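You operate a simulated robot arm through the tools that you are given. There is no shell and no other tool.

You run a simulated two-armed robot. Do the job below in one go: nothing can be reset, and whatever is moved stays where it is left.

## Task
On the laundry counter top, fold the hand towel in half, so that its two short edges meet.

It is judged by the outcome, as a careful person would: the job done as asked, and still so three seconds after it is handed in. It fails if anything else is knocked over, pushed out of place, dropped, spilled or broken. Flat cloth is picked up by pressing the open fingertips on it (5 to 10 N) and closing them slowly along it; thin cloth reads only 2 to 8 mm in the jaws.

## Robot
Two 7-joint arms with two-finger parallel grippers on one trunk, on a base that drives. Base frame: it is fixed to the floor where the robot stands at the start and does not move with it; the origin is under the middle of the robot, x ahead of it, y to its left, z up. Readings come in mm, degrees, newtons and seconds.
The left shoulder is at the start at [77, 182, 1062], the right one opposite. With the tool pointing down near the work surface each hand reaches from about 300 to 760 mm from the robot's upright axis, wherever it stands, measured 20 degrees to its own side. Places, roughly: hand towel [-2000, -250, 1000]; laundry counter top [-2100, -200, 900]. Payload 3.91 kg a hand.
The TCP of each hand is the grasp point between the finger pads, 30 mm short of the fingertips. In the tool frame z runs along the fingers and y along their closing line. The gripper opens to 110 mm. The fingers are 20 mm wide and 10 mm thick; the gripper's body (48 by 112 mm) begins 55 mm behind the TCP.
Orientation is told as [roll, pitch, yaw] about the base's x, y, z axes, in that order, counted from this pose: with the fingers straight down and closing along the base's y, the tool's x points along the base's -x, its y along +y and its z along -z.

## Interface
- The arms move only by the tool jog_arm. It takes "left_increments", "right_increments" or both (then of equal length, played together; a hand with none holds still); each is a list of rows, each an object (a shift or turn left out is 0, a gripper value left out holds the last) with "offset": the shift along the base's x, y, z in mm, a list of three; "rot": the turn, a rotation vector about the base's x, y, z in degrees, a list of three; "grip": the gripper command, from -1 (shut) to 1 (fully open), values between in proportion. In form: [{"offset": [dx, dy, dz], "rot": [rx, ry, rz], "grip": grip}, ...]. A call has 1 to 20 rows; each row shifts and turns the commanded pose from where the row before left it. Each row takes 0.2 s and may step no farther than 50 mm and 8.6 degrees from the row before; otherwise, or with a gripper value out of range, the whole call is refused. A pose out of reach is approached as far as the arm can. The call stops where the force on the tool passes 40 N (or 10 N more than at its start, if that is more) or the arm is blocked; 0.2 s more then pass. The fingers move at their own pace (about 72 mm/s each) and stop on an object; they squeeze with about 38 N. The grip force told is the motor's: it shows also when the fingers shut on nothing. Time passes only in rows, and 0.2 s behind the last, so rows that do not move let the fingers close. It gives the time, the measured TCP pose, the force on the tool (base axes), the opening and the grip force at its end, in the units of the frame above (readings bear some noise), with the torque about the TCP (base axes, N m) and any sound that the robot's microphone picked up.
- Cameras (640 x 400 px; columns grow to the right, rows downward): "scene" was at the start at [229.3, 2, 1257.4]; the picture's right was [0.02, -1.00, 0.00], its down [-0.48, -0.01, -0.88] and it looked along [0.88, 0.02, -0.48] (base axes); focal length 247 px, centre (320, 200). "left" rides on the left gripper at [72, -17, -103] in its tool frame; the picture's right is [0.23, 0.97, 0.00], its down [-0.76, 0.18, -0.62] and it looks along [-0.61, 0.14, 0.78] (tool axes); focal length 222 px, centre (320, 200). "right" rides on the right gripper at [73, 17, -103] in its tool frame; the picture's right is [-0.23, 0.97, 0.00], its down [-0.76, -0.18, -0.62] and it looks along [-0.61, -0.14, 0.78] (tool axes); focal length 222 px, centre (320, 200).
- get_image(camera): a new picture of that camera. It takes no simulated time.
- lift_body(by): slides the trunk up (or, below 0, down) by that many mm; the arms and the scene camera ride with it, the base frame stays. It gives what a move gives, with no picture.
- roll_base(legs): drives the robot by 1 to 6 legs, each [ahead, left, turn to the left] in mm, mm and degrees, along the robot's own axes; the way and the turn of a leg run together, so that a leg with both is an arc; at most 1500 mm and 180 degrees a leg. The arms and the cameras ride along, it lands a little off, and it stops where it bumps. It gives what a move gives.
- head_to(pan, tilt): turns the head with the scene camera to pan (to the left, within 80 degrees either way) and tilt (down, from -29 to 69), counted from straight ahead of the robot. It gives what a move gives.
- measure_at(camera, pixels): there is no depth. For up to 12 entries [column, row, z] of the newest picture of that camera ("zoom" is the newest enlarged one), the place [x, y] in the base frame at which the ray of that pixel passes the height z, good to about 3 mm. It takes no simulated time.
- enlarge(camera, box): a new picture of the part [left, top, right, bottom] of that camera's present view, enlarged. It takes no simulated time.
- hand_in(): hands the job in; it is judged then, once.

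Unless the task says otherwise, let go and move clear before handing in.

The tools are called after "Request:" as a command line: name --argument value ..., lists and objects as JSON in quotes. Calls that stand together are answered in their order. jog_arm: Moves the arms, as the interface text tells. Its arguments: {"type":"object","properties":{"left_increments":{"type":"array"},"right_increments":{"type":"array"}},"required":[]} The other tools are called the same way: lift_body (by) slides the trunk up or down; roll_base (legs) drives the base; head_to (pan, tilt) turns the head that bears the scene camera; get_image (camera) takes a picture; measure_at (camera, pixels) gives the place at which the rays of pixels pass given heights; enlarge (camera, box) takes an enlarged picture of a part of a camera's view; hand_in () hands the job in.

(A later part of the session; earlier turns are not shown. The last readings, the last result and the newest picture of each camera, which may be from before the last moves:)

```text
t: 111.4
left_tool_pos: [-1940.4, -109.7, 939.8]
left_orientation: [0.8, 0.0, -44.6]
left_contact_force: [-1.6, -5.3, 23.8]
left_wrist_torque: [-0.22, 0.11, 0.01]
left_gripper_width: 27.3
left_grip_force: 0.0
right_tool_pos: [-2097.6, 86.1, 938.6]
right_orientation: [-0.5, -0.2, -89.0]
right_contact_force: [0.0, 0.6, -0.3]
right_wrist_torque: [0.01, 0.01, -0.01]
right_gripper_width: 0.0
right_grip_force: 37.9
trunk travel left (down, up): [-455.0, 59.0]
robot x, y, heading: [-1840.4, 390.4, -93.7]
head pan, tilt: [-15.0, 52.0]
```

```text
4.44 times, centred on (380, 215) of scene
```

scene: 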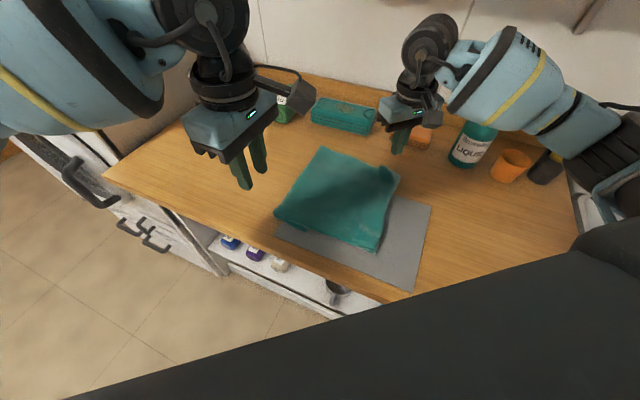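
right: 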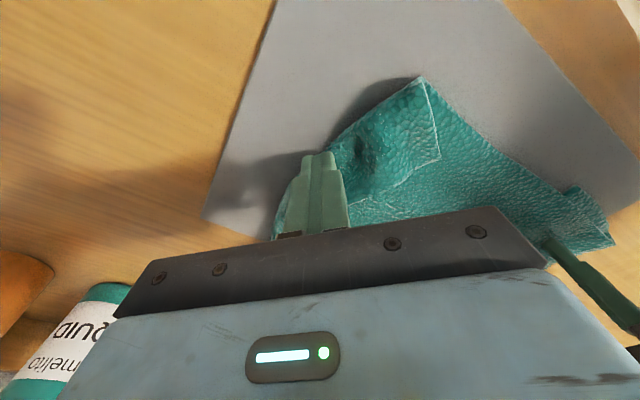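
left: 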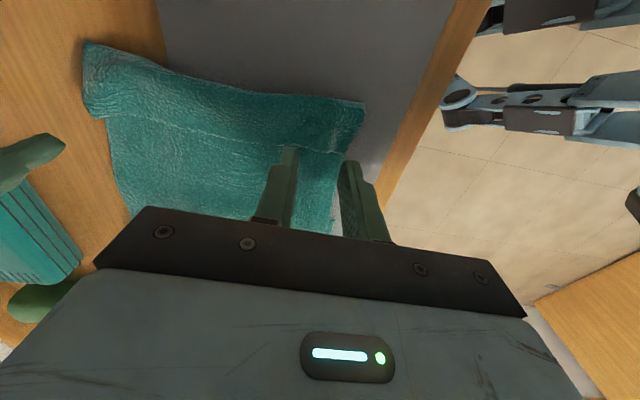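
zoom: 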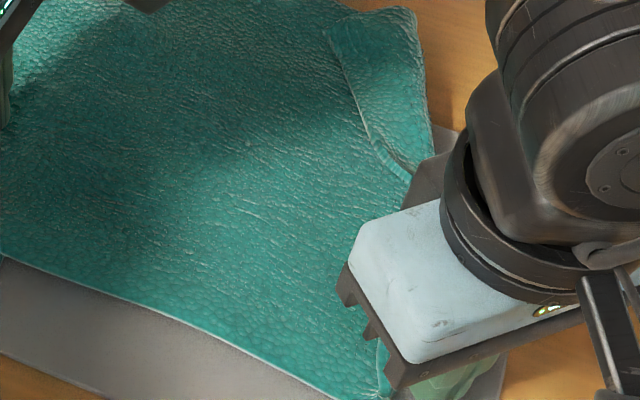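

The fingers slipped off the cloth's end (no force now), and the near strip is almost unrolled. I raise the right hand and pull it back to look at the whole.

Request:
jog_arm --right_increments '[{"offset": [0, 0, 30]}, {"offset": [0, 0, 40]}, {"offset": [-20, 20, 30]}, {"offset": [-20, 20, 20]}, {}]'

Request:
enlarge --camera "scene" --box '[250, 120, 470, 270]'

Request:
get_image --camera "right"

```text
t: 112.6
left_tool_pos: [-1939.9, -109.7, 939.1]
left_orientation: [0.7, 0.2, -44.5]
left_contact_force: [0.1, -6.1, 21.8]
left_wrist_torque: [-0.26, 0.07, 0.06]
left_gripper_width: 27.6
left_grip_force: 0.1
right_tool_pos: [-2139.5, 110.5, 1062.4]
right_orientation: [-0.5, -0.1, -89.1]
right_contact_force: [0.8, -0.3, 0.6]
right_wrist_torque: [0.01, -0.03, 0.04]
right_gripper_width: 0.0
right_grip_force: 37.4
right hand out of reach, approached as far as the arm can: row 4
trunk travel left (down, up): [-455.0, 59.0]
robot x, y, heading: [-1838.3, 385.5, -94.2]
head pan, tilt: [-15.0, 52.0]
```

```text
2.67 times, centred on (360, 195) of scene
```

zoom: 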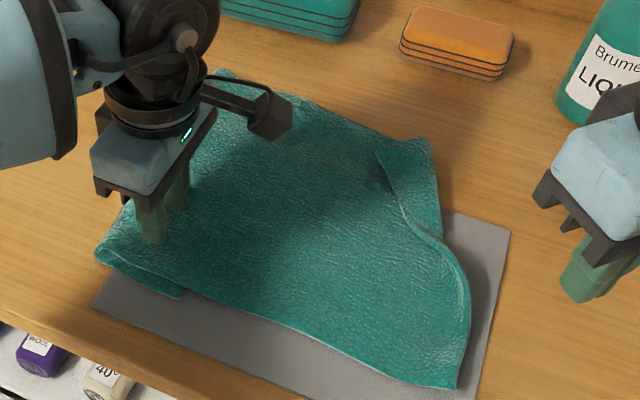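

```text
taken
```

right: 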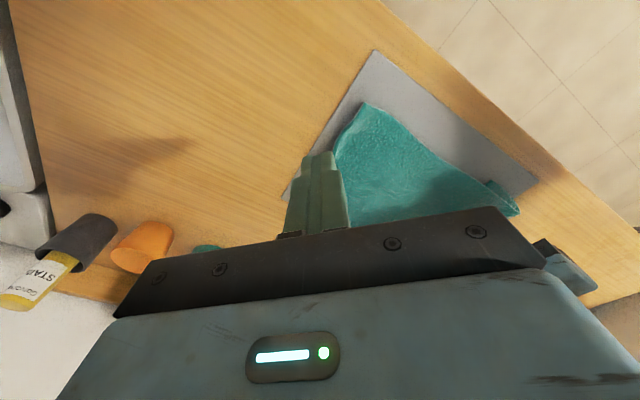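

The near half is now unrolled with B at zoom (458,388); only the far half of the hem, with A at zoom (380,155), is still turned back. I measure those points.

Request:
measure_at --camera "zoom" --pixels '[[380, 155, 914], [430, 140, 908], [440, 242, 910], [458, 388, 904], [470, 310, 906], [95, 250, 906], [180, 297, 902], [220, 70, 905], [405, 210, 912]]'

Request:
measure_at --camera "scene" --pixels '[[320, 180, 900]]'

```text
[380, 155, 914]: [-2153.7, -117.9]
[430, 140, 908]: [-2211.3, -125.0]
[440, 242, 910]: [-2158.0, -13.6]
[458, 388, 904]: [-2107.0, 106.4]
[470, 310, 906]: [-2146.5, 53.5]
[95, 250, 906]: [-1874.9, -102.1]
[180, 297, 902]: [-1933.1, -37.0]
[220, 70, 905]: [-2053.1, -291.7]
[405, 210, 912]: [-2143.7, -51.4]
```

```text
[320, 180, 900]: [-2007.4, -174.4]
```

The near side now measures full length (crease to B 312 mm). For the far half I move the left holding point to about (-1990,-180), then bring the right hand to corner A.

Request:
jog_arm --left_increments '[{"offset": [0, 0, 10]}, {"offset": [0, 0, 10]}, {"offset": [-25, -35, 0]}, {"offset": [-25, -35, 0]}, {"offset": [0, 0, -10]}, {"offset": [0, 0, -5]}, {}]'

```text
t: 114.4
left_tool_pos: [-1948.4, -198.5, 945.8]
left_orientation: [0.7, -0.1, -40.8]
left_contact_force: [0.5, -0.1, -0.9]
left_wrist_torque: [0.0, -0.02, 0.0]
left_gripper_width: 27.4
left_grip_force: 0.1
left hand out of reach, approached as far as the arm can: row 4
right_tool_pos: [-2140.0, 108.4, 1062.0]
right_orientation: [-0.4, -0.1, -89.0]
right_contact_force: [0.0, -0.5, -0.4]
right_wrist_torque: [0.02, -0.03, -0.02]
right_gripper_width: 0.0
right_grip_force: 37.8
trunk travel left (down, up): [-455.0, 59.0]
robot x, y, heading: [-1838.1, 386.7, -93.5]
head pan, tilt: [-15.0, 52.0]
stopped in row 7 (left hand): the arm was blocked; the commanded pose is now the measured one
```

The left stopped short at (-1948,-198), which is just off the crease; I bring it to (-1975,-160) on the cloth instead and press there.

Request:
jog_arm --left_increments '[{"offset": [0, 0, 15]}, {"offset": [-14, 19, 0], "rot": [0, 0, -1.9]}, {"offset": [-14, 19, 0], "rot": [0, 0, -1.9]}, {"offset": [0, 0, -10]}, {"offset": [0, 0, -5]}, {"offset": [0, 0, -3]}, {}]'

```text
t: 116.0
left_tool_pos: [-1978.6, -160.0, 941.7]
left_orientation: [0.6, -0.1, -44.9]
left_contact_force: [0.4, -0.4, 1.4]
left_wrist_torque: [-0.02, -0.03, 0.01]
left_gripper_width: 27.6
left_grip_force: 0.1
right_tool_pos: [-2139.7, 110.3, 1060.9]
right_orientation: [-0.4, -0.2, -89.0]
right_contact_force: [0.5, 0.2, 0.4]
right_wrist_torque: [0.01, 0.01, -0.01]
right_gripper_width: 0.1
right_grip_force: 37.8
trunk travel left (down, up): [-455.0, 59.0]
robot x, y, heading: [-1836.9, 383.8, -93.6]
head pan, tilt: [-15.0, 52.0]
```

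The left touches lightly on the cloth. I press it 3 mm more and move the right hand, still high, over to corner A.

Request:
jog_arm --left_increments '[{"offset": [0, 0, -1.5]}, {"offset": [0, 0, -1]}, {"offset": [0, 0, -0.7]}, {}, {}, {}, {}, {}, {}]' --right_increments '[{"offset": [-3, -36, 0]}, {"offset": [-3, -36, 0]}, {"offset": [-3, -36, 0]}, {"offset": [-4, -36, 0]}, {"offset": [-4, -36, 0]}, {"offset": [-4, -36, 0]}, {"offset": [0, 0, -40]}, {"offset": [0, 0, -40]}, {"offset": [0, 0, -20]}]'

Request:
enlarge --camera "right" --box '[200, 0, 520, 220]'

Request:
get_image --camera "scene"

```text
t: 118.0
left_tool_pos: [-1978.7, -158.5, 939.7]
left_orientation: [0.6, -0.1, -44.9]
left_contact_force: [0.0, -3.8, 12.5]
left_wrist_torque: [-0.16, 0.04, -0.03]
left_gripper_width: 27.7
left_grip_force: 0.1
right_tool_pos: [-2159.5, -107.2, 961.2]
right_orientation: [-0.4, -0.3, -89.0]
right_contact_force: [-0.4, 0.4, -0.1]
right_wrist_torque: [-0.01, -0.03, -0.02]
right_gripper_width: 0.4
right_grip_force: 38.1
trunk travel left (down, up): [-455.0, 59.0]
robot x, y, heading: [-1839.2, 387.1, -93.5]
head pan, tilt: [-15.0, 52.0]
```

```text
1.82 times, centred on (360, 110) of right
```

zoom: 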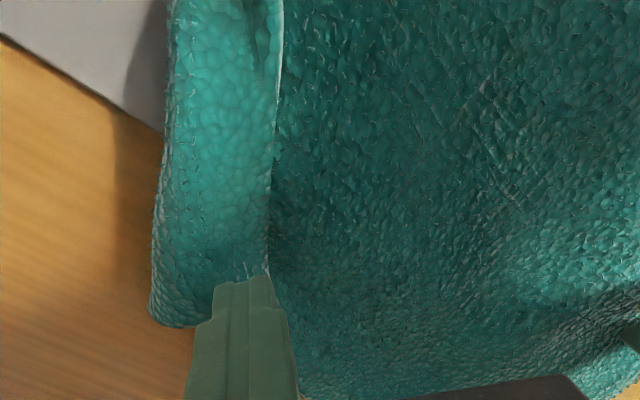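

```text
taken
```

scene: 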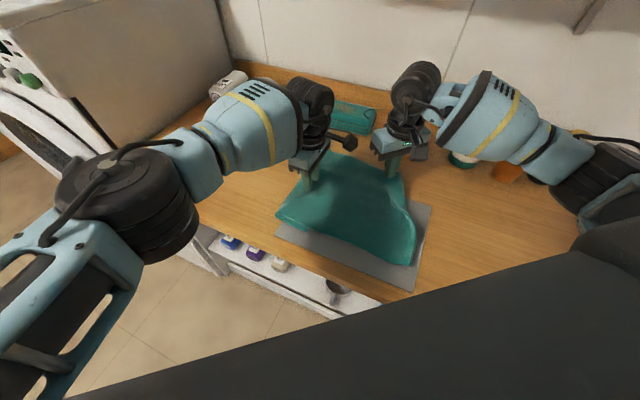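

The right fingers are over the flap's corner A, about 9 mm inside its hem. I lower to contact.

Request:
jog_arm --right_increments '[{"offset": [0, 0, -8]}, {"offset": [0, 0, -6]}, {"offset": [0, 0, -3]}, {"offset": [0, 0, -2]}, {}]'

```text
t: 119.2
left_tool_pos: [-1978.3, -158.6, 939.7]
left_orientation: [0.5, -0.1, -44.9]
left_contact_force: [0.5, -6.2, 15.8]
left_wrist_torque: [-0.21, 0.05, 0.06]
left_gripper_width: 27.5
left_grip_force: 0.1
right_tool_pos: [-2160.7, -107.0, 942.3]
right_orientation: [-0.4, -0.2, -88.9]
right_contact_force: [-0.6, 0.8, 0.1]
right_wrist_torque: [-0.01, 0.0, -0.03]
right_gripper_width: 0.0
right_grip_force: 38.0
trunk travel left (down, up): [-455.0, 59.0]
robot x, y, heading: [-1837.7, 387.0, -93.6]
head pan, tilt: [-15.0, 52.0]
```

Request:
jog_arm --right_increments '[{"offset": [0, 0, -2]}, {"offset": [0, 0, -1.5]}, {}]'

```text
t: 120.0
left_tool_pos: [-1978.3, -158.8, 939.5]
left_orientation: [0.5, -0.1, -44.8]
left_contact_force: [-1.0, -6.0, 15.0]
left_wrist_torque: [-0.18, 0.05, 0.07]
left_gripper_width: 27.7
left_grip_force: 0.5
right_tool_pos: [-2160.0, -105.4, 938.9]
right_orientation: [-0.5, -0.2, -89.0]
right_contact_force: [0.2, -0.2, 1.2]
right_wrist_torque: [0.02, 0.0, 0.0]
right_gripper_width: 0.0
right_grip_force: 37.6
trunk travel left (down, up): [-455.0, 59.0]
robot x, y, heading: [-1838.6, 384.4, -93.7]
head pan, tilt: [-15.0, 52.0]
```

Contact begins (1.2 N at z 938.9). I press 1.5 mm more and drag along (-0.90,0.43).

Request:
jog_arm --right_increments '[{"offset": [0, 0, -1.5]}, {"offset": [-4.5, 2.1, 0]}, {"offset": [-4.5, 2.1, 0]}, {"offset": [-4.5, 2.1, 0]}, {"offset": [-4.5, 2.1, 0]}, {"offset": [-4.5, 2.1, 0]}, {"offset": [-4.5, 2.1, 0]}, {"offset": [-4.5, 2.1, 0]}, {"offset": [-4.5, 2.1, 0]}, {}]'

Request:
enlarge --camera "right" --box '[200, 0, 520, 220]'

Request:
enlarge --camera "scene" --box '[300, 110, 480, 240]'

```text
t: 122.2
left_tool_pos: [-1978.7, -159.7, 938.8]
left_orientation: [0.6, -0.1, -44.9]
left_contact_force: [-1.9, -5.9, 15.5]
left_wrist_torque: [-0.21, 0.09, -0.02]
left_gripper_width: 27.8
left_grip_force: 0.3
right_tool_pos: [-2196.6, -90.4, 938.0]
right_orientation: [-0.4, -0.2, -88.9]
right_contact_force: [1.7, -0.3, 2.5]
right_wrist_torque: [-0.04, -0.06, 0.0]
right_gripper_width: 0.0
right_grip_force: 37.6
trunk travel left (down, up): [-455.0, 59.0]
robot x, y, heading: [-1836.0, 385.9, -93.6]
head pan, tilt: [-15.0, 52.0]
```

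```text
1.82 times, centred on (360, 110) of right
```

zoom: 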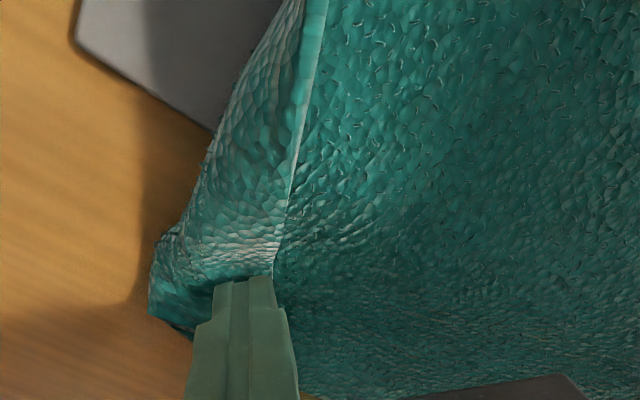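

```text
3.08 times, centred on (390, 175) of scene
```

zoom: 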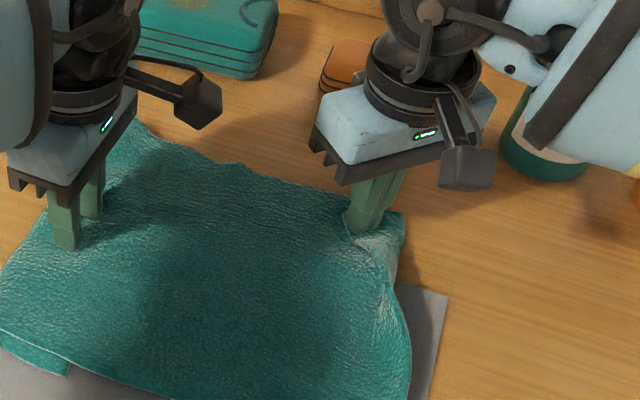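

The far corner rolls over as well, the strip there now about 30 mm. I continue dragging 45 mm; the forearm keeps well clear of the bottle.

Request:
jog_arm --right_increments '[{"offset": [0, 0, -0.7]}, {"offset": [-4.5, 2.3, 0]}, {"offset": [-4.5, 2.3, 0]}, {"offset": [-4.5, 2.3, 0]}, {"offset": [-4.5, 2.3, 0]}, {"offset": [-4.5, 2.3, 0]}, {"offset": [-4.5, 2.3, 0]}, {"offset": [-4.5, 2.3, 0]}, {"offset": [-4.5, 2.3, 0]}, {}]'

Request:
enlarge --camera "right" --box '[200, 0, 520, 220]'

Request:
enlarge --camera "scene" --box '[300, 110, 480, 240]'

```text
t: 124.4
left_tool_pos: [-1979.1, -157.3, 939.5]
left_orientation: [0.6, -0.1, -44.9]
left_contact_force: [-2.9, -5.2, 15.2]
left_wrist_torque: [-0.2, 0.14, -0.04]
left_gripper_width: 27.8
left_grip_force: 0.4
right_tool_pos: [-2232.5, -70.2, 938.0]
right_orientation: [-0.4, -0.2, -89.0]
right_contact_force: [3.7, -2.3, 4.2]
right_wrist_torque: [-0.04, -0.09, 0.01]
right_gripper_width: 0.0
right_grip_force: 37.2
trunk travel left (down, up): [-455.0, 59.0]
robot x, y, heading: [-1837.3, 384.3, -93.7]
head pan, tilt: [-15.0, 52.0]
```

```text
1.82 times, centred on (360, 110) of right
```

zoom: 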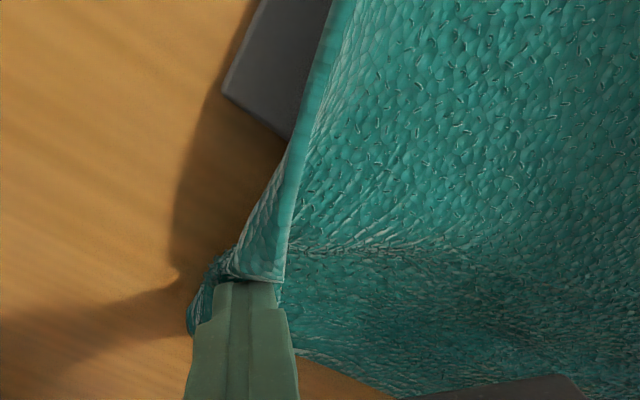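

```text
3.08 times, centred on (390, 175) of scene
```

zoom: 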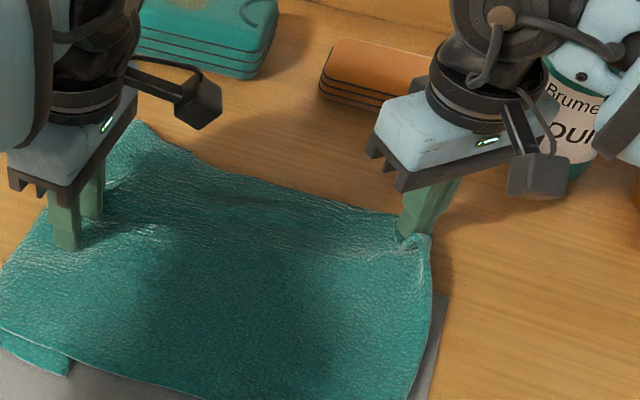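

Nearly there: only about 10–15 mm of hem is still turned at A. I drag 18 mm more, now mostly away from the bottle side.

Request:
jog_arm --right_increments '[{"offset": [-3, 4, 0]}, {"offset": [-3, 4, 0]}, {"offset": [-3, 4, 0]}, {"offset": [-2, 4, 0]}, {}]'

Request:
enlarge --camera "right" --box '[200, 0, 520, 220]'

Request:
enlarge --camera "scene" --box '[300, 110, 480, 240]'

```text
t: 125.6
left_tool_pos: [-1978.8, -159.0, 939.1]
left_orientation: [0.6, 0.0, -44.8]
left_contact_force: [-3.0, -5.1, 15.6]
left_wrist_torque: [-0.21, 0.13, -0.05]
left_gripper_width: 27.8
left_grip_force: 0.2
right_tool_pos: [-2243.6, -54.5, 938.0]
right_orientation: [-0.4, -0.2, -89.0]
right_contact_force: [0.6, -1.9, 1.9]
right_wrist_torque: [-0.06, -0.04, 0.0]
right_gripper_width: 0.0
right_grip_force: 37.9
trunk travel left (down, up): [-455.0, 59.0]
robot x, y, heading: [-1837.2, 387.8, -93.7]
head pan, tilt: [-15.0, 52.0]
```

```text
1.82 times, centred on (360, 110) of right
```

zoom: 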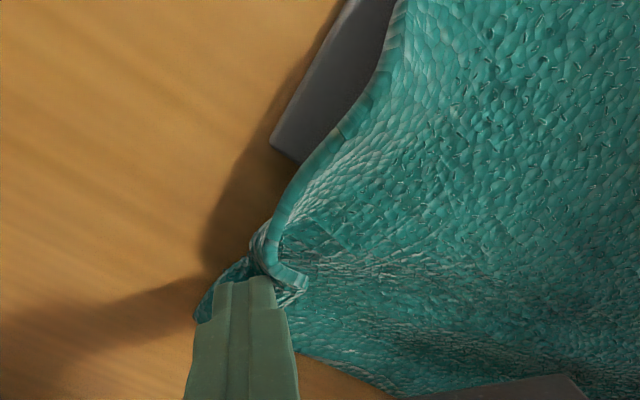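

```text
3.08 times, centred on (390, 175) of scene
```

zoom: 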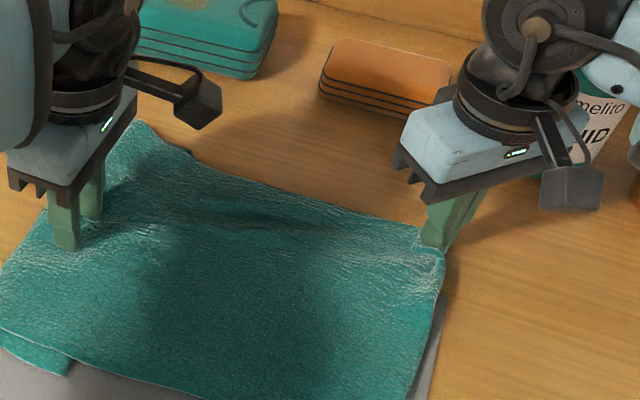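

The strip is nearly all over; I lift both hands away to look at the whole towel.

Request:
jog_arm --right_increments '[{"offset": [0, 0, 20]}, {"offset": [0, 0, 40]}, {"offset": [10, 25, 40]}, {"offset": [10, 25, 0]}, {"offset": [0, 25, 0]}, {}]' --left_increments '[{"offset": [0, 0, 20]}, {"offset": [0, 0, 40]}, {"offset": [20, 10, 40]}, {"offset": [40, 20, 20]}, {"offset": [40, 20, 0]}, {}]'

Request:
get_image --camera "scene"

Request:
enlarge --camera "scene" --box '[250, 120, 470, 270]'

```text
t: 127.0
left_tool_pos: [-1879.8, -111.4, 1058.2]
left_orientation: [0.7, -0.1, -44.9]
left_contact_force: [0.6, -0.7, -0.4]
left_wrist_torque: [0.02, -0.01, 0.02]
left_gripper_width: 27.5
left_grip_force: 0.1
right_tool_pos: [-2225.1, 18.7, 1037.6]
right_orientation: [-0.4, -0.2, -89.0]
right_contact_force: [-1.2, 0.3, -0.6]
right_wrist_torque: [-0.02, 0.02, 0.02]
right_gripper_width: 0.0
right_grip_force: 37.6
trunk travel left (down, up): [-455.0, 59.0]
robot x, y, heading: [-1839.3, 382.9, -93.9]
head pan, tilt: [-15.0, 52.0]
```

```text
taken
```

scene: 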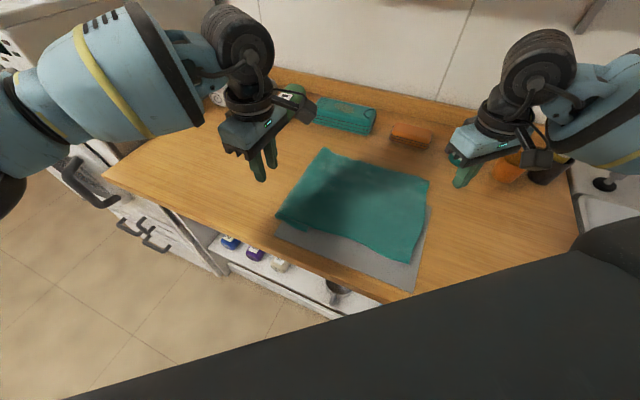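

```text
2.67 times, centred on (360, 195) of scene
```

zoom: 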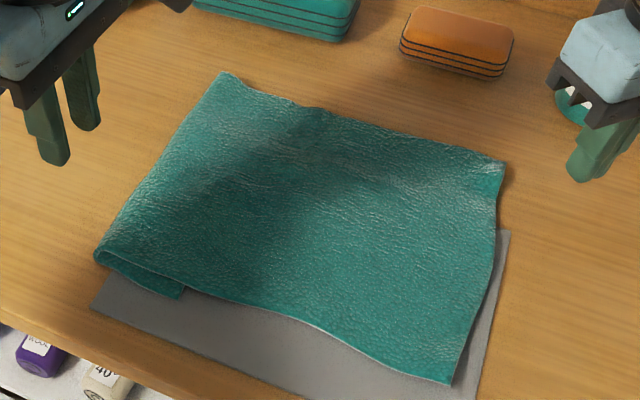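

The towel now lies cleanly: crease left, upper layer flat, hem AB at the right from A (503,162) to B (452,383). If I grip AB now, the hem is on the outer side of the jaws, so I can roll the crease back left and lay AB onto CD without it turning under; first I try turning the right hand so that it closes along the short edge.

Request:
jog_arm --right_increments '[{"rot": [0, 0, 7.5], "grip": -0.3}, {"rot": [0, 0, 7.5]}, {"rot": [0, 0, 7.5]}, {"rot": [0, 0, 7.5]}, {"rot": [0, 0, 7.5]}, {"rot": [0, 0, 6]}, {}]'

Request:
measure_at --camera "zoom" --pixels '[[503, 162, 905], [452, 383, 904], [95, 250, 906], [182, 296, 902], [222, 72, 905], [497, 230, 905], [480, 310, 905]]'

```text
t: 128.6
left_tool_pos: [-1878.9, -110.3, 1058.4]
left_orientation: [0.7, -0.1, -44.9]
left_contact_force: [-1.3, 0.2, 0.4]
left_wrist_torque: [0.0, -0.01, 0.02]
left_gripper_width: 27.5
left_grip_force: 0.1
right_tool_pos: [-2198.1, 47.4, 1032.4]
right_orientation: [-0.6, -0.2, -47.1]
right_contact_force: [0.4, -0.1, 0.4]
right_wrist_torque: [0.0, 0.04, 0.0]
right_gripper_width: 38.6
right_grip_force: 0.1
right hand out of reach, approached as far as the arm can: row 5, 6
trunk travel left (down, up): [-455.0, 59.0]
robot x, y, heading: [-1842.1, 387.0, -93.8]
head pan, tilt: [-15.0, 52.0]
```

```text
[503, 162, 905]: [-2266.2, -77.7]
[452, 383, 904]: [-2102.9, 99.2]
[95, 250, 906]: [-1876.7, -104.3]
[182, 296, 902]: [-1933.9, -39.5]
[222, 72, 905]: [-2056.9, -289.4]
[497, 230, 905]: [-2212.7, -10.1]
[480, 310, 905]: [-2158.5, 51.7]
```

The right arm cannot turn that far here, so I will use a moderate yaw of about -74°. A is at (-2266,-78), B at (-2103,99); the left hand needs the base some 90 mm further along the counter, so I turn the right wrist back and slide the base with the hands raised.

Request:
jog_arm --right_increments '[{"offset": [0, 0, 10], "rot": [0, 0, -7]}, {"offset": [0, 0, 10], "rot": [0, 0, -7]}, {"offset": [0, 0, 10], "rot": [0, 0, -7]}, {"rot": [0, 0, -6]}, {}]'

Request:
roll_base --legs '[[-56, -70, 0]]'

Request:
get_image --camera "scene"

```text
t: 129.8
left_tool_pos: [-1878.9, -111.1, 1059.8]
left_orientation: [0.7, -0.1, -44.9]
left_contact_force: [-0.7, -0.3, 0.0]
left_wrist_torque: [0.03, 0.01, 0.04]
left_gripper_width: 27.4
left_grip_force: 0.0
right_tool_pos: [-2199.6, 48.0, 1061.5]
right_orientation: [-0.4, -0.2, -72.6]
right_contact_force: [-0.2, -0.2, 0.0]
right_wrist_torque: [-0.03, -0.01, -0.02]
right_gripper_width: 38.3
right_grip_force: 0.1
trunk travel left (down, up): [-455.0, 59.0]
robot x, y, heading: [-1840.2, 384.0, -93.7]
head pan, tilt: [-15.0, 52.0]
```

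```text
t: 131.1
left_tool_pos: [-1944.3, -51.2, 1058.4]
left_orientation: [0.6, 0.0, -44.8]
left_contact_force: [-0.3, -0.5, -0.4]
left_wrist_torque: [0.0, 0.0, 0.03]
left_gripper_width: 27.5
left_grip_force: 0.0
right_tool_pos: [-2264.9, 106.1, 1059.9]
right_orientation: [-0.4, -0.2, -72.5]
right_contact_force: [-0.8, 0.4, -0.5]
right_wrist_torque: [0.0, -0.01, -0.01]
right_gripper_width: 38.6
right_grip_force: 0.0
trunk travel left (down, up): [-455.0, 59.0]
robot x, y, heading: [-1905.4, 445.7, -93.7]
head pan, tilt: [-15.0, 52.0]
```

```text
taken
```

scene: 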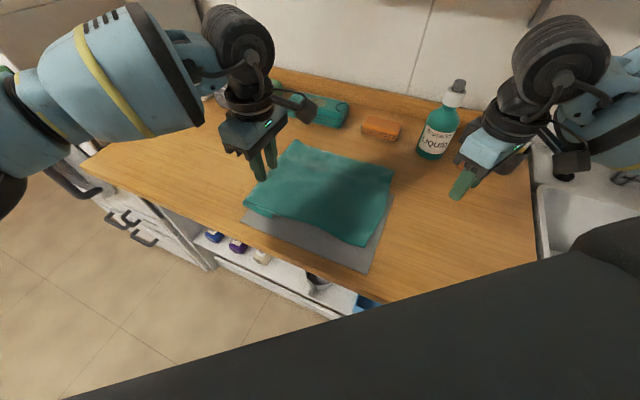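

Now the bottle is in plain sight at (437,130). I measure its base and the towel's corners from this view.

Request:
measure_at --camera "scene" --pixels '[[431, 158, 900], [418, 152, 900], [445, 156, 900], [393, 169, 905], [366, 245, 904], [300, 142, 905], [244, 207, 906], [275, 223, 902]]'

Request:
enlarge --camera "scene" --box '[230, 70, 490, 280]'

```text
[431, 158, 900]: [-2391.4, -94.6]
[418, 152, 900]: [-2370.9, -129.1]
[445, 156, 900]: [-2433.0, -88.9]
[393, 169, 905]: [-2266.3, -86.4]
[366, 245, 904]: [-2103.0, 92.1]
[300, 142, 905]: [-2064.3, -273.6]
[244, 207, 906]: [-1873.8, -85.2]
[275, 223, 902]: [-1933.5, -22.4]
```

```text
1.90 times, centred on (360, 175) of scene
```

zoom: 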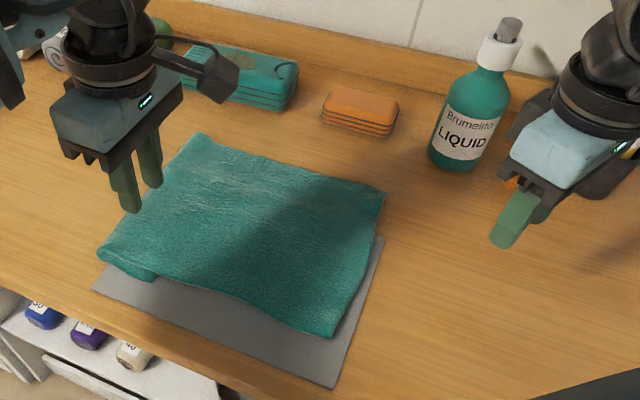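

The bottle stands at about (-2400,-105), comfortably away from A. I also check the mat's corners against their earlier places.

Request:
measure_at --camera "zoom" --pixels '[[94, 285, 901], [333, 387, 901], [384, 237, 901], [385, 193, 905], [332, 335, 905], [378, 240, 905]]'

```text
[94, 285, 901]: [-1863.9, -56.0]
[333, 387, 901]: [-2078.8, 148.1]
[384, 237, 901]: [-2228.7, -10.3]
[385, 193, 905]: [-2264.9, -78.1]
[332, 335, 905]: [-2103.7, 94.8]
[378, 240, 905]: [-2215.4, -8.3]
```

The mat has not moved. I bring the right hand over the inside of corner A first (to about (-2223,-67)), then the left one over corner B.

Request:
jog_arm --right_increments '[{"offset": [8, -34, 0], "grip": -0.3}, {"offset": [8, -35, 0]}, {"offset": [8, -35, 0]}, {"offset": [9, -35, 0]}, {"offset": [9, -34, -20]}, {"offset": [0, 0, -25]}, {}]'

Request:
jog_arm --left_increments '[{"offset": [-35, 22, 0], "grip": -0.3}, {"offset": [-35, 22, 0]}, {"offset": [-35, 22, 0]}, {"offset": [-35, 22, 0]}, {"offset": [-35, 21, -20]}, {"offset": [0, 0, -25]}, {}]'

Request:
get_image --camera "left"

Request:
get_image --camera "right"

```text
t: 132.7
left_tool_pos: [-1943.7, -51.0, 1058.4]
left_orientation: [0.8, -0.1, -45.0]
left_contact_force: [-0.2, 1.9, -1.0]
left_wrist_torque: [0.02, 0.02, 0.01]
left_gripper_width: 27.2
left_grip_force: 0.0
right_tool_pos: [-2221.8, -65.9, 1014.8]
right_orientation: [-0.6, -0.2, -72.5]
right_contact_force: [-0.1, -0.4, -0.1]
right_wrist_torque: [-0.04, -0.02, 0.0]
right_gripper_width: 38.7
right_grip_force: 0.0
trunk travel left (down, up): [-455.0, 59.0]
robot x, y, heading: [-1901.4, 446.6, -93.6]
head pan, tilt: [-15.0, 52.0]
```

```text
t: 134.3
left_tool_pos: [-2116.1, 49.2, 1015.7]
left_orientation: [0.5, 0.0, -43.7]
left_contact_force: [-0.3, 0.0, -0.1]
left_wrist_torque: [-0.03, -0.01, -0.01]
left_gripper_width: 38.6
left_grip_force: 0.0
right_tool_pos: [-2223.4, -66.8, 1016.0]
right_orientation: [-0.4, -0.1, -72.5]
right_contact_force: [0.2, -0.1, -0.5]
right_wrist_torque: [-0.02, -0.03, -0.03]
right_gripper_width: 38.4
right_grip_force: 0.2
trunk travel left (down, up): [-455.0, 59.0]
robot x, y, heading: [-1904.2, 445.9, -93.6]
head pan, tilt: [-15.0, 52.0]
```

```text
taken
```

left: 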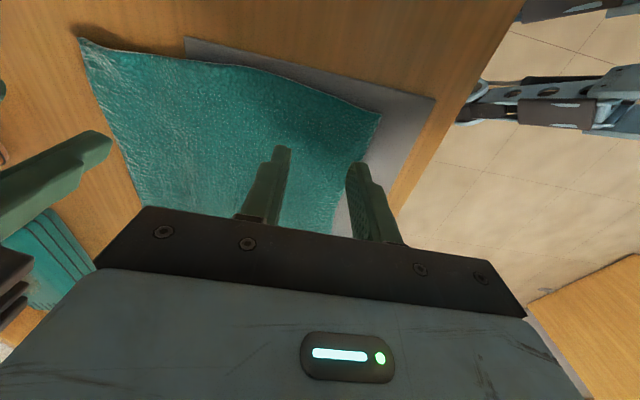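

```text
taken
```

right: 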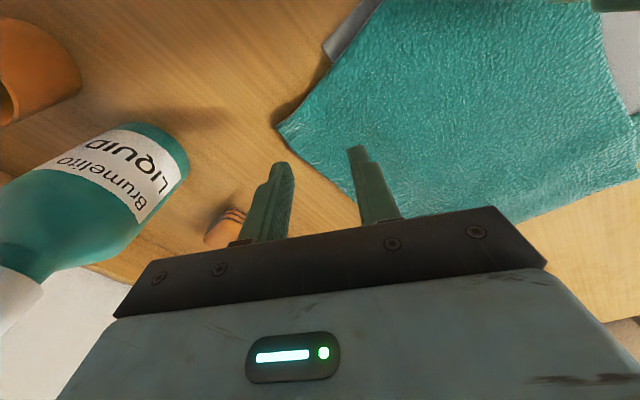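

The left hand is close to its reach limit (its yaw slipped to -43.7), so I slide the base another 30 mm along and bring both hands back over their corners.

Request:
roll_base --legs '[[-19, -24, 0]]'

Request:
jog_arm --left_increments '[{"offset": [15, 0, 0], "rot": [0, 0, -1]}, {"offset": [15, 0, 0]}, {}]' --right_increments '[{"offset": [11, -10, 0]}, {"offset": [11, -10, 0]}, {}]'

Request:
get_image --camera "left"

Request:
get_image --camera "right"

```text
t: 135.2
left_tool_pos: [-2137.7, 70.3, 1014.4]
left_orientation: [0.8, 0.0, -43.8]
left_contact_force: [0.5, -0.9, 0.1]
left_wrist_torque: [0.01, 0.0, 0.0]
left_gripper_width: 38.5
left_grip_force: 0.1
right_tool_pos: [-2244.3, -46.3, 1015.9]
right_orientation: [-0.5, -0.2, -72.5]
right_contact_force: [0.2, 0.4, 0.0]
right_wrist_torque: [-0.01, -0.04, 0.04]
right_gripper_width: 38.9
right_grip_force: 0.1
trunk travel left (down, up): [-455.0, 59.0]
robot x, y, heading: [-1926.5, 465.9, -93.6]
head pan, tilt: [-15.0, 52.0]
```

```text
t: 136.0
left_tool_pos: [-2107.4, 70.8, 1012.7]
left_orientation: [0.8, -0.1, -44.8]
left_contact_force: [0.9, -0.3, -0.5]
left_wrist_torque: [-0.01, -0.01, 0.04]
left_gripper_width: 38.7
left_grip_force: 0.2
right_tool_pos: [-2224.5, -66.8, 1014.9]
right_orientation: [-0.4, -0.2, -72.5]
right_contact_force: [0.2, -0.4, -0.4]
right_wrist_torque: [0.01, 0.01, 0.02]
right_gripper_width: 38.6
right_grip_force: 0.0
trunk travel left (down, up): [-455.0, 59.0]
robot x, y, heading: [-1922.8, 464.9, -93.7]
head pan, tilt: [-15.0, 52.0]
```

```text
taken
```

left: 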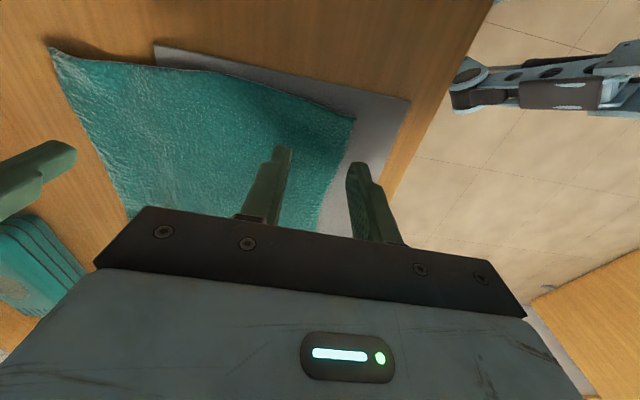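

```text
taken
```

right: 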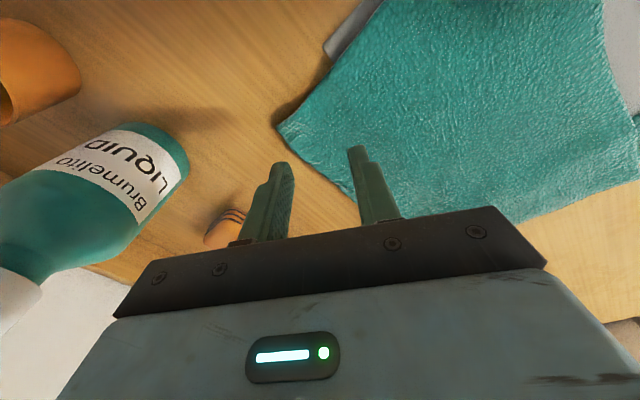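

Both grips line up: corner B is 13 mm beyond the left fingers and 35 mm to their outside, corner A 41 mm from the right ones. I shift the right 4 mm inward and lower both to near the cloth.

Request:
jog_arm --left_increments '[{}, {"offset": [0, 0, -25]}, {"offset": [0, 0, -25]}, {"offset": [0, 0, -12]}, {"offset": [0, 0, -6]}, {"offset": [0, 0, -3]}, {}]' --right_increments '[{"offset": [3.8, 1.2, 0]}, {"offset": [0, 0, -25]}, {"offset": [0, 0, -25]}, {"offset": [0, 0, -14]}, {"offset": [0, 0, -6]}, {"offset": [0, 0, -4]}, {}]'

Request:
enlarge --camera "left" --box '[200, 60, 440, 220]'

Request:
enlarge --camera "right" --box '[200, 60, 440, 220]'

```text
t: 137.6
left_tool_pos: [-2106.5, 71.4, 942.6]
left_orientation: [0.8, -0.1, -44.7]
left_contact_force: [-0.3, -0.1, 0.1]
left_wrist_torque: [0.01, -0.03, 0.03]
left_gripper_width: 38.5
left_grip_force: 0.1
right_tool_pos: [-2219.6, -65.1, 941.5]
right_orientation: [-0.5, -0.3, -72.6]
right_contact_force: [0.9, 0.3, 0.1]
right_wrist_torque: [-0.01, -0.02, -0.01]
right_gripper_width: 38.3
right_grip_force: 0.1
trunk travel left (down, up): [-455.0, 59.0]
robot x, y, heading: [-1923.2, 464.4, -93.6]
head pan, tilt: [-15.0, 52.0]
```

```text
2.50 times, centred on (320, 140) of left
```

zoom: 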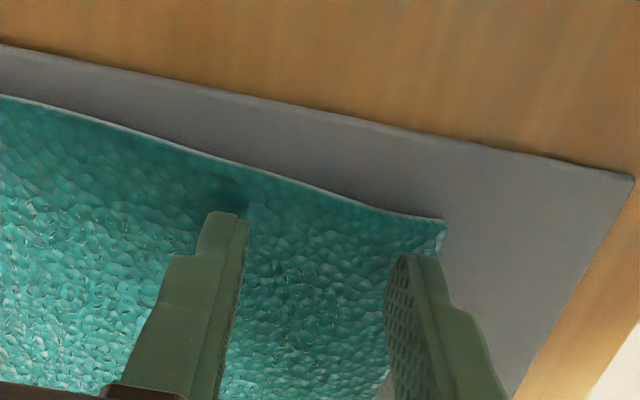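

```text
2.50 times, centred on (320, 140) of right
```

zoom: 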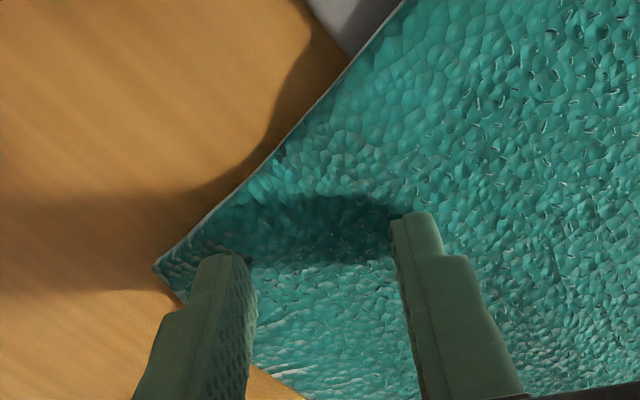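

Both finger pairs are inside the cloth's corners. I shift the left 4 mm inward and press down gently on both.

Request:
jog_arm --left_increments '[{"offset": [-2.8, -2.9, 0]}, {"offset": [0, 0, -2]}, {"offset": [0, 0, -2]}, {"offset": [0, 0, -1.5]}, {}]' --right_increments '[{}, {"offset": [0, 0, -2]}, {"offset": [0, 0, -2]}, {"offset": [0, 0, -1.5]}, {}]'

```text
t: 138.8
left_tool_pos: [-2109.8, 67.6, 937.2]
left_orientation: [0.7, -0.1, -44.8]
left_contact_force: [3.3, 1.2, 7.3]
left_wrist_torque: [-0.02, 0.03, 0.01]
left_gripper_width: 38.2
left_grip_force: 0.1
right_tool_pos: [-2217.9, -65.8, 936.9]
right_orientation: [-0.5, -0.2, -72.5]
right_contact_force: [0.0, 0.0, -0.1]
right_wrist_torque: [0.01, -0.02, 0.01]
right_gripper_width: 38.4
right_grip_force: 0.1
trunk travel left (down, up): [-455.0, 59.0]
robot x, y, heading: [-1925.6, 463.5, -93.8]
head pan, tilt: [-15.0, 52.0]
```

The left presses 7.3 N (cloth on the mat); the right still needs to go down.

Request:
jog_arm --right_increments '[{"offset": [0, 0, -1.5]}, {"offset": [0, 0, -1.5]}, {}]'

```text
t: 139.6
left_tool_pos: [-2110.0, 67.2, 937.6]
left_orientation: [0.7, -0.1, -44.8]
left_contact_force: [1.2, -0.7, 8.0]
left_wrist_torque: [-0.07, 0.05, -0.02]
left_gripper_width: 38.3
left_grip_force: 0.1
right_tool_pos: [-2218.3, -64.2, 935.6]
right_orientation: [-0.6, -0.2, -72.4]
right_contact_force: [-0.7, -0.1, 5.3]
right_wrist_torque: [0.07, -0.07, 0.0]
right_gripper_width: 38.4
right_grip_force: 0.2
trunk travel left (down, up): [-455.0, 59.0]
robot x, y, heading: [-1925.3, 466.8, -93.8]
head pan, tilt: [-15.0, 52.0]
```

Left 8 N, right 5.3 N. I press the right 1.2 mm more and close both slowly.

Request:
jog_arm --right_increments '[{"offset": [0, 0, -1.2], "grip": -0.3}, {"grip": -0.34}, {"grip": -0.38}, {"grip": -0.42}, {"grip": -0.46}, {"grip": -0.5}, {"grip": -0.54}, {"grip": -0.58}, {"grip": -0.62}, {"grip": -0.66}, {"grip": -0.7}, {"grip": -0.74}, {"grip": -0.78}, {"grip": -0.82}, {"grip": -0.86}, {"grip": -0.9}, {"grip": -0.95}, {"grip": -1}, {"grip": -1}, {"grip": -1}]' --left_increments '[{"grip": -0.3}, {"grip": -0.34}, {"grip": -0.38}, {"grip": -0.42}, {"grip": -0.46}, {"grip": -0.5}, {"grip": -0.54}, {"grip": -0.58}, {"grip": -0.62}, {"grip": -0.66}, {"grip": -0.7}, {"grip": -0.74}, {"grip": -0.78}, {"grip": -0.82}, {"grip": -0.86}, {"grip": -0.9}, {"grip": -0.95}, {"grip": -1}, {"grip": -1}, {"grip": -1}]'

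Request:
enlarge --camera "left" --box '[200, 60, 440, 220]'

Request:
enlarge --camera "right" --box '[200, 60, 440, 220]'

```text
t: 143.8
left_tool_pos: [-2110.9, 69.3, 938.2]
left_orientation: [0.8, -0.1, -44.7]
left_contact_force: [1.9, 1.4, 7.8]
left_wrist_torque: [0.03, -0.13, -0.01]
left_gripper_width: 0.1
left_grip_force: 37.4
right_tool_pos: [-2218.0, -64.5, 934.6]
right_orientation: [-0.5, -0.2, -72.5]
right_contact_force: [2.3, 0.5, 14.2]
right_wrist_torque: [0.05, -0.06, 0.01]
right_gripper_width: 3.5
right_grip_force: 37.8
trunk travel left (down, up): [-455.0, 59.0]
robot x, y, heading: [-1926.1, 465.5, -93.8]
head pan, tilt: [-15.0, 52.0]
```

```text
2.50 times, centred on (320, 140) of left
```

zoom: 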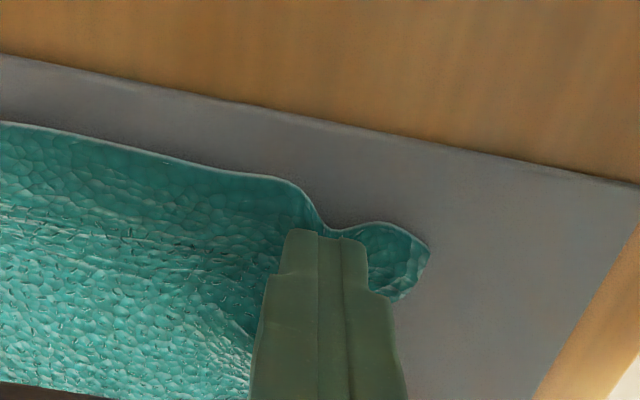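

```text
2.50 times, centred on (320, 140) of right
```

zoom: 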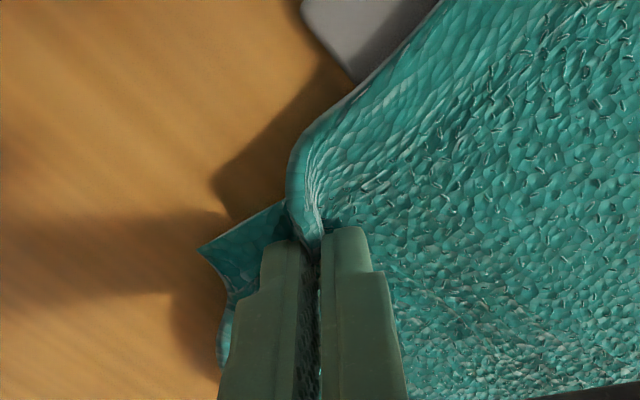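

The right holds (3.5 mm), the left missed (0.1 mm). I raise and reopen the left and look again.

Request:
jog_arm --left_increments '[{"offset": [0, 0, 10], "grip": -1}, {"offset": [0, 0, 15], "grip": -0.5}, {"grip": -0.3}, {"grip": -0.25}, {}]'

Request:
enlarge --camera "left" --box '[200, 60, 440, 220]'

Request:
measure_at --camera "zoom" --pixels '[[320, 175, 907]]'

```text
t: 145.0
left_tool_pos: [-2109.3, 68.1, 962.1]
left_orientation: [0.7, -0.1, -44.8]
left_contact_force: [-0.4, 0.3, 0.4]
left_wrist_torque: [-0.04, -0.04, 0.02]
left_gripper_width: 41.3
left_grip_force: 0.1
right_tool_pos: [-2218.5, -63.6, 933.3]
right_orientation: [-0.4, -0.2, -72.6]
right_contact_force: [0.3, 2.2, 17.8]
right_wrist_torque: [0.05, 0.01, 0.0]
right_gripper_width: 3.3
right_grip_force: 37.2
trunk travel left (down, up): [-455.0, 59.0]
robot x, y, heading: [-1925.7, 466.9, -93.7]
head pan, tilt: [-15.0, 52.0]
```

```text
2.50 times, centred on (320, 140) of left
```

zoom: 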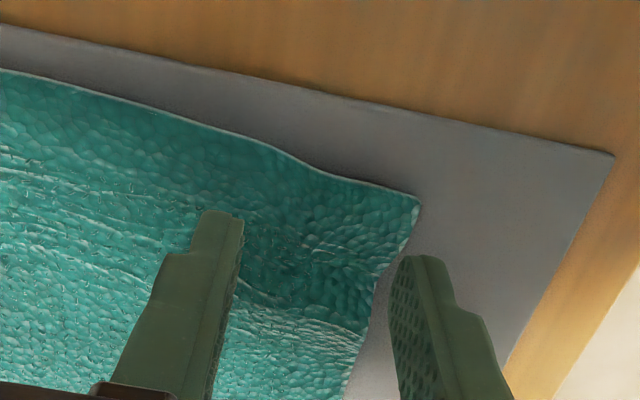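

```text
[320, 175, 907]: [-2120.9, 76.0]
```

Corner B is at zoom (418,198) and the outer finger would land off the cloth, so I move the left 15 mm further in along the edge and come down again.

Request:
jog_arm --left_increments '[{"offset": [-10.4, -10.9, 0]}, {"offset": [0, 0, -12]}, {"offset": [0, 0, -8]}, {"offset": [0, 0, -3]}, {"offset": [0, 0, -1.5]}, {}]'

Request:
enlarge --camera "left" --box '[200, 60, 440, 220]'

```text
t: 146.4
left_tool_pos: [-2120.5, 58.2, 938.9]
left_orientation: [0.7, 0.0, -44.7]
left_contact_force: [1.1, 1.0, 2.8]
left_wrist_torque: [-0.01, -0.03, 0.01]
left_gripper_width: 41.1
left_grip_force: 0.1
right_tool_pos: [-2218.1, -65.2, 934.7]
right_orientation: [-0.6, -0.4, -72.4]
right_contact_force: [-0.3, 1.3, 16.3]
right_wrist_torque: [0.08, 0.02, 0.03]
right_gripper_width: 3.6
right_grip_force: 37.9
trunk travel left (down, up): [-455.0, 59.0]
robot x, y, heading: [-1925.9, 464.7, -93.7]
head pan, tilt: [-15.0, 52.0]
```

```text
2.50 times, centred on (320, 140) of left
```

zoom: 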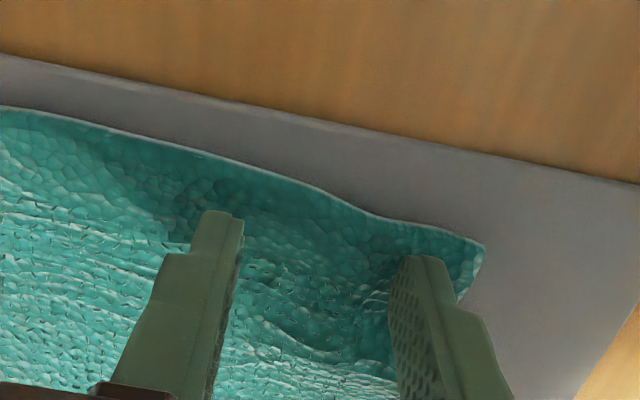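

Now both left fingers stand well on the cloth with corner B outside at (483,245). I press about 2 mm further.

Request:
jog_arm --left_increments '[{"offset": [0, 0, -1]}, {"offset": [0, 0, -1]}, {}]'

```text
t: 147.2
left_tool_pos: [-2120.8, 57.5, 937.3]
left_orientation: [0.6, -0.2, -44.8]
left_contact_force: [2.3, 2.1, 17.2]
left_wrist_torque: [-0.06, 0.03, 0.01]
left_gripper_width: 41.2
left_grip_force: 0.1
right_tool_pos: [-2218.0, -64.8, 934.1]
right_orientation: [-0.5, -0.3, -72.5]
right_contact_force: [-0.9, -2.3, 12.0]
right_wrist_torque: [-0.05, -0.02, 0.04]
right_gripper_width: 3.8
right_grip_force: 38.0
trunk travel left (down, up): [-455.0, 59.0]
robot x, y, heading: [-1929.7, 462.5, -93.8]
head pan, tilt: [-15.0, 52.0]
```

17 N is too much; I ease up 1.2 mm and close slowly.

Request:
jog_arm --left_increments '[{"offset": [0, 0, 1.2], "grip": -0.25}, {"grip": -0.29}, {"grip": -0.33}, {"grip": -0.37}, {"grip": -0.41}, {"grip": -0.45}, {"grip": -0.49}, {"grip": -0.53}, {"grip": -0.57}, {"grip": -0.61}, {"grip": -0.65}, {"grip": -0.69}, {"grip": -0.73}, {"grip": -0.77}, {"grip": -0.81}, {"grip": -0.85}, {"grip": -0.9}, {"grip": -0.95}, {"grip": -1}, {"grip": -1}]'

Request:
enlarge --camera "left" --box '[200, 60, 440, 220]'

```text
t: 151.4
left_tool_pos: [-2121.1, 55.8, 937.7]
left_orientation: [0.6, 0.0, -44.8]
left_contact_force: [-13.8, -17.5, 7.0]
left_wrist_torque: [-0.48, 0.48, 0.13]
left_gripper_width: 4.4
left_grip_force: 38.2
right_tool_pos: [-2218.3, -64.5, 932.1]
right_orientation: [-0.4, -0.3, -72.4]
right_contact_force: [8.0, 11.0, 21.7]
right_wrist_torque: [0.38, -0.25, -0.12]
right_gripper_width: 3.9
right_grip_force: 38.2
trunk travel left (down, up): [-455.0, 59.0]
robot x, y, heading: [-1928.0, 466.8, -93.5]
head pan, tilt: [-15.0, 52.0]
```

```text
2.50 times, centred on (320, 140) of left
```

zoom: 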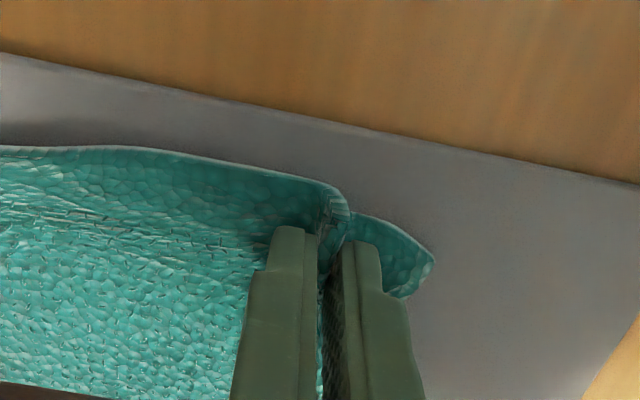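

The left now holds too (4.4 mm), with 22 N of pull between the hands. I lift slightly and ease the hands toward each other.

Request:
jog_arm --left_increments '[{"offset": [-3, -3.5, 3]}, {"offset": [-3, -3.5, 5]}, {"offset": [0, 0, 8]}, {}]' --right_increments '[{"offset": [1, 1, 3]}, {"offset": [2, 2, 5]}, {"offset": [0, 0, 8]}, {}]'

Request:
get_image --camera "scene"

```text
t: 152.4
left_tool_pos: [-2127.5, 49.0, 953.1]
left_orientation: [1.0, -0.1, -44.9]
left_contact_force: [-0.4, -0.4, 0.0]
left_wrist_torque: [-0.01, 0.02, 0.02]
left_gripper_width: 4.5
left_grip_force: 37.5
right_tool_pos: [-2216.3, -62.7, 947.2]
right_orientation: [-0.4, 0.0, -72.4]
right_contact_force: [-0.2, -0.4, 0.7]
right_wrist_torque: [0.03, -0.05, 0.02]
right_gripper_width: 3.2
right_grip_force: 38.1
trunk travel left (down, up): [-455.0, 59.0]
robot x, y, heading: [-1925.6, 461.8, -94.1]
head pan, tilt: [-15.0, 52.0]
```

```text
taken
```

scene: 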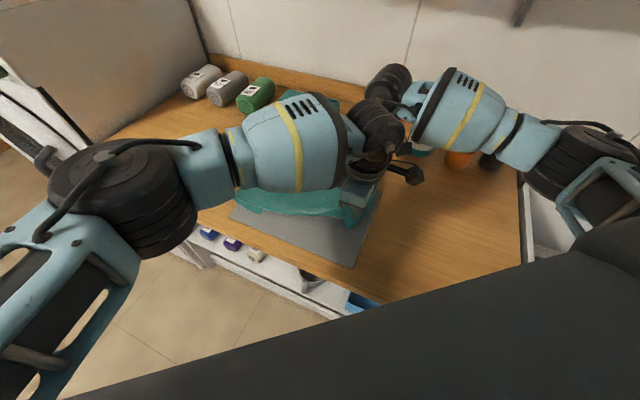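

Both corners are held with the hem on the outer side. I now raise the edge high while moving left, so the upper layer peels up and the crease can roll back to the left.

Request:
jog_arm --left_increments '[{"offset": [5, -4.5, 18]}, {"offset": [6, -5.5, 18]}, {"offset": [7.4, -6.7, 18]}, {"offset": [7.4, -6.7, 18]}, {"offset": [7.4, -6.7, 18]}, {"offset": [7.4, -6.7, 18]}, {"offset": [7.4, -6.7, 18]}, {"offset": [8, -7.5, 18]}, {"offset": [8, -7.5, 18]}, {"offset": [9, -8, 16]}, {}]' --right_increments '[{"offset": [5, -4.5, 18]}, {"offset": [6, -5.5, 18]}, {"offset": [7.4, -6.7, 18]}, {"offset": [7.4, -6.7, 18]}, {"offset": [7.4, -6.7, 18]}, {"offset": [7.4, -6.7, 18]}, {"offset": [7.4, -6.7, 18]}, {"offset": [8, -7.5, 18]}, {"offset": [8, -7.5, 18]}, {"offset": [9, -8, 16]}, {}]'

Request:
enlarge --camera "scene" --box '[200, 90, 440, 270]'

Request:
get_image --camera "left"

```text
t: 154.8
left_tool_pos: [-2054.1, -18.8, 1130.5]
left_orientation: [0.8, -0.1, -44.8]
left_contact_force: [-1.1, -0.2, -0.2]
left_wrist_torque: [0.02, -0.03, -0.01]
left_gripper_width: 4.1
left_grip_force: 38.2
right_tool_pos: [-2143.2, -130.6, 1125.1]
right_orientation: [-0.4, -0.2, -72.5]
right_contact_force: [1.5, 0.1, -0.6]
right_wrist_torque: [0.04, -0.01, 0.02]
right_gripper_width: 3.6
right_grip_force: 37.9
trunk travel left (down, up): [-455.0, 59.0]
robot x, y, heading: [-1925.2, 465.6, -93.8]
head pan, tilt: [-15.0, 52.0]
```

```text
2.22 times, centred on (320, 180) of scene
```

zoom: 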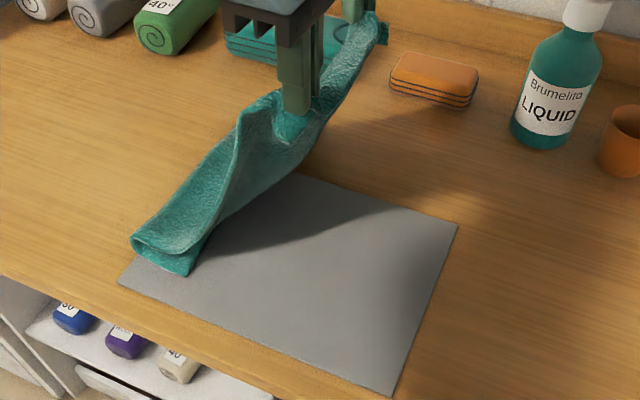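

```text
taken
```

left: 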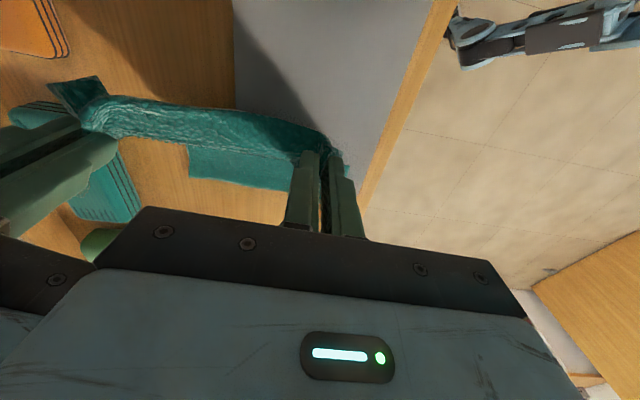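

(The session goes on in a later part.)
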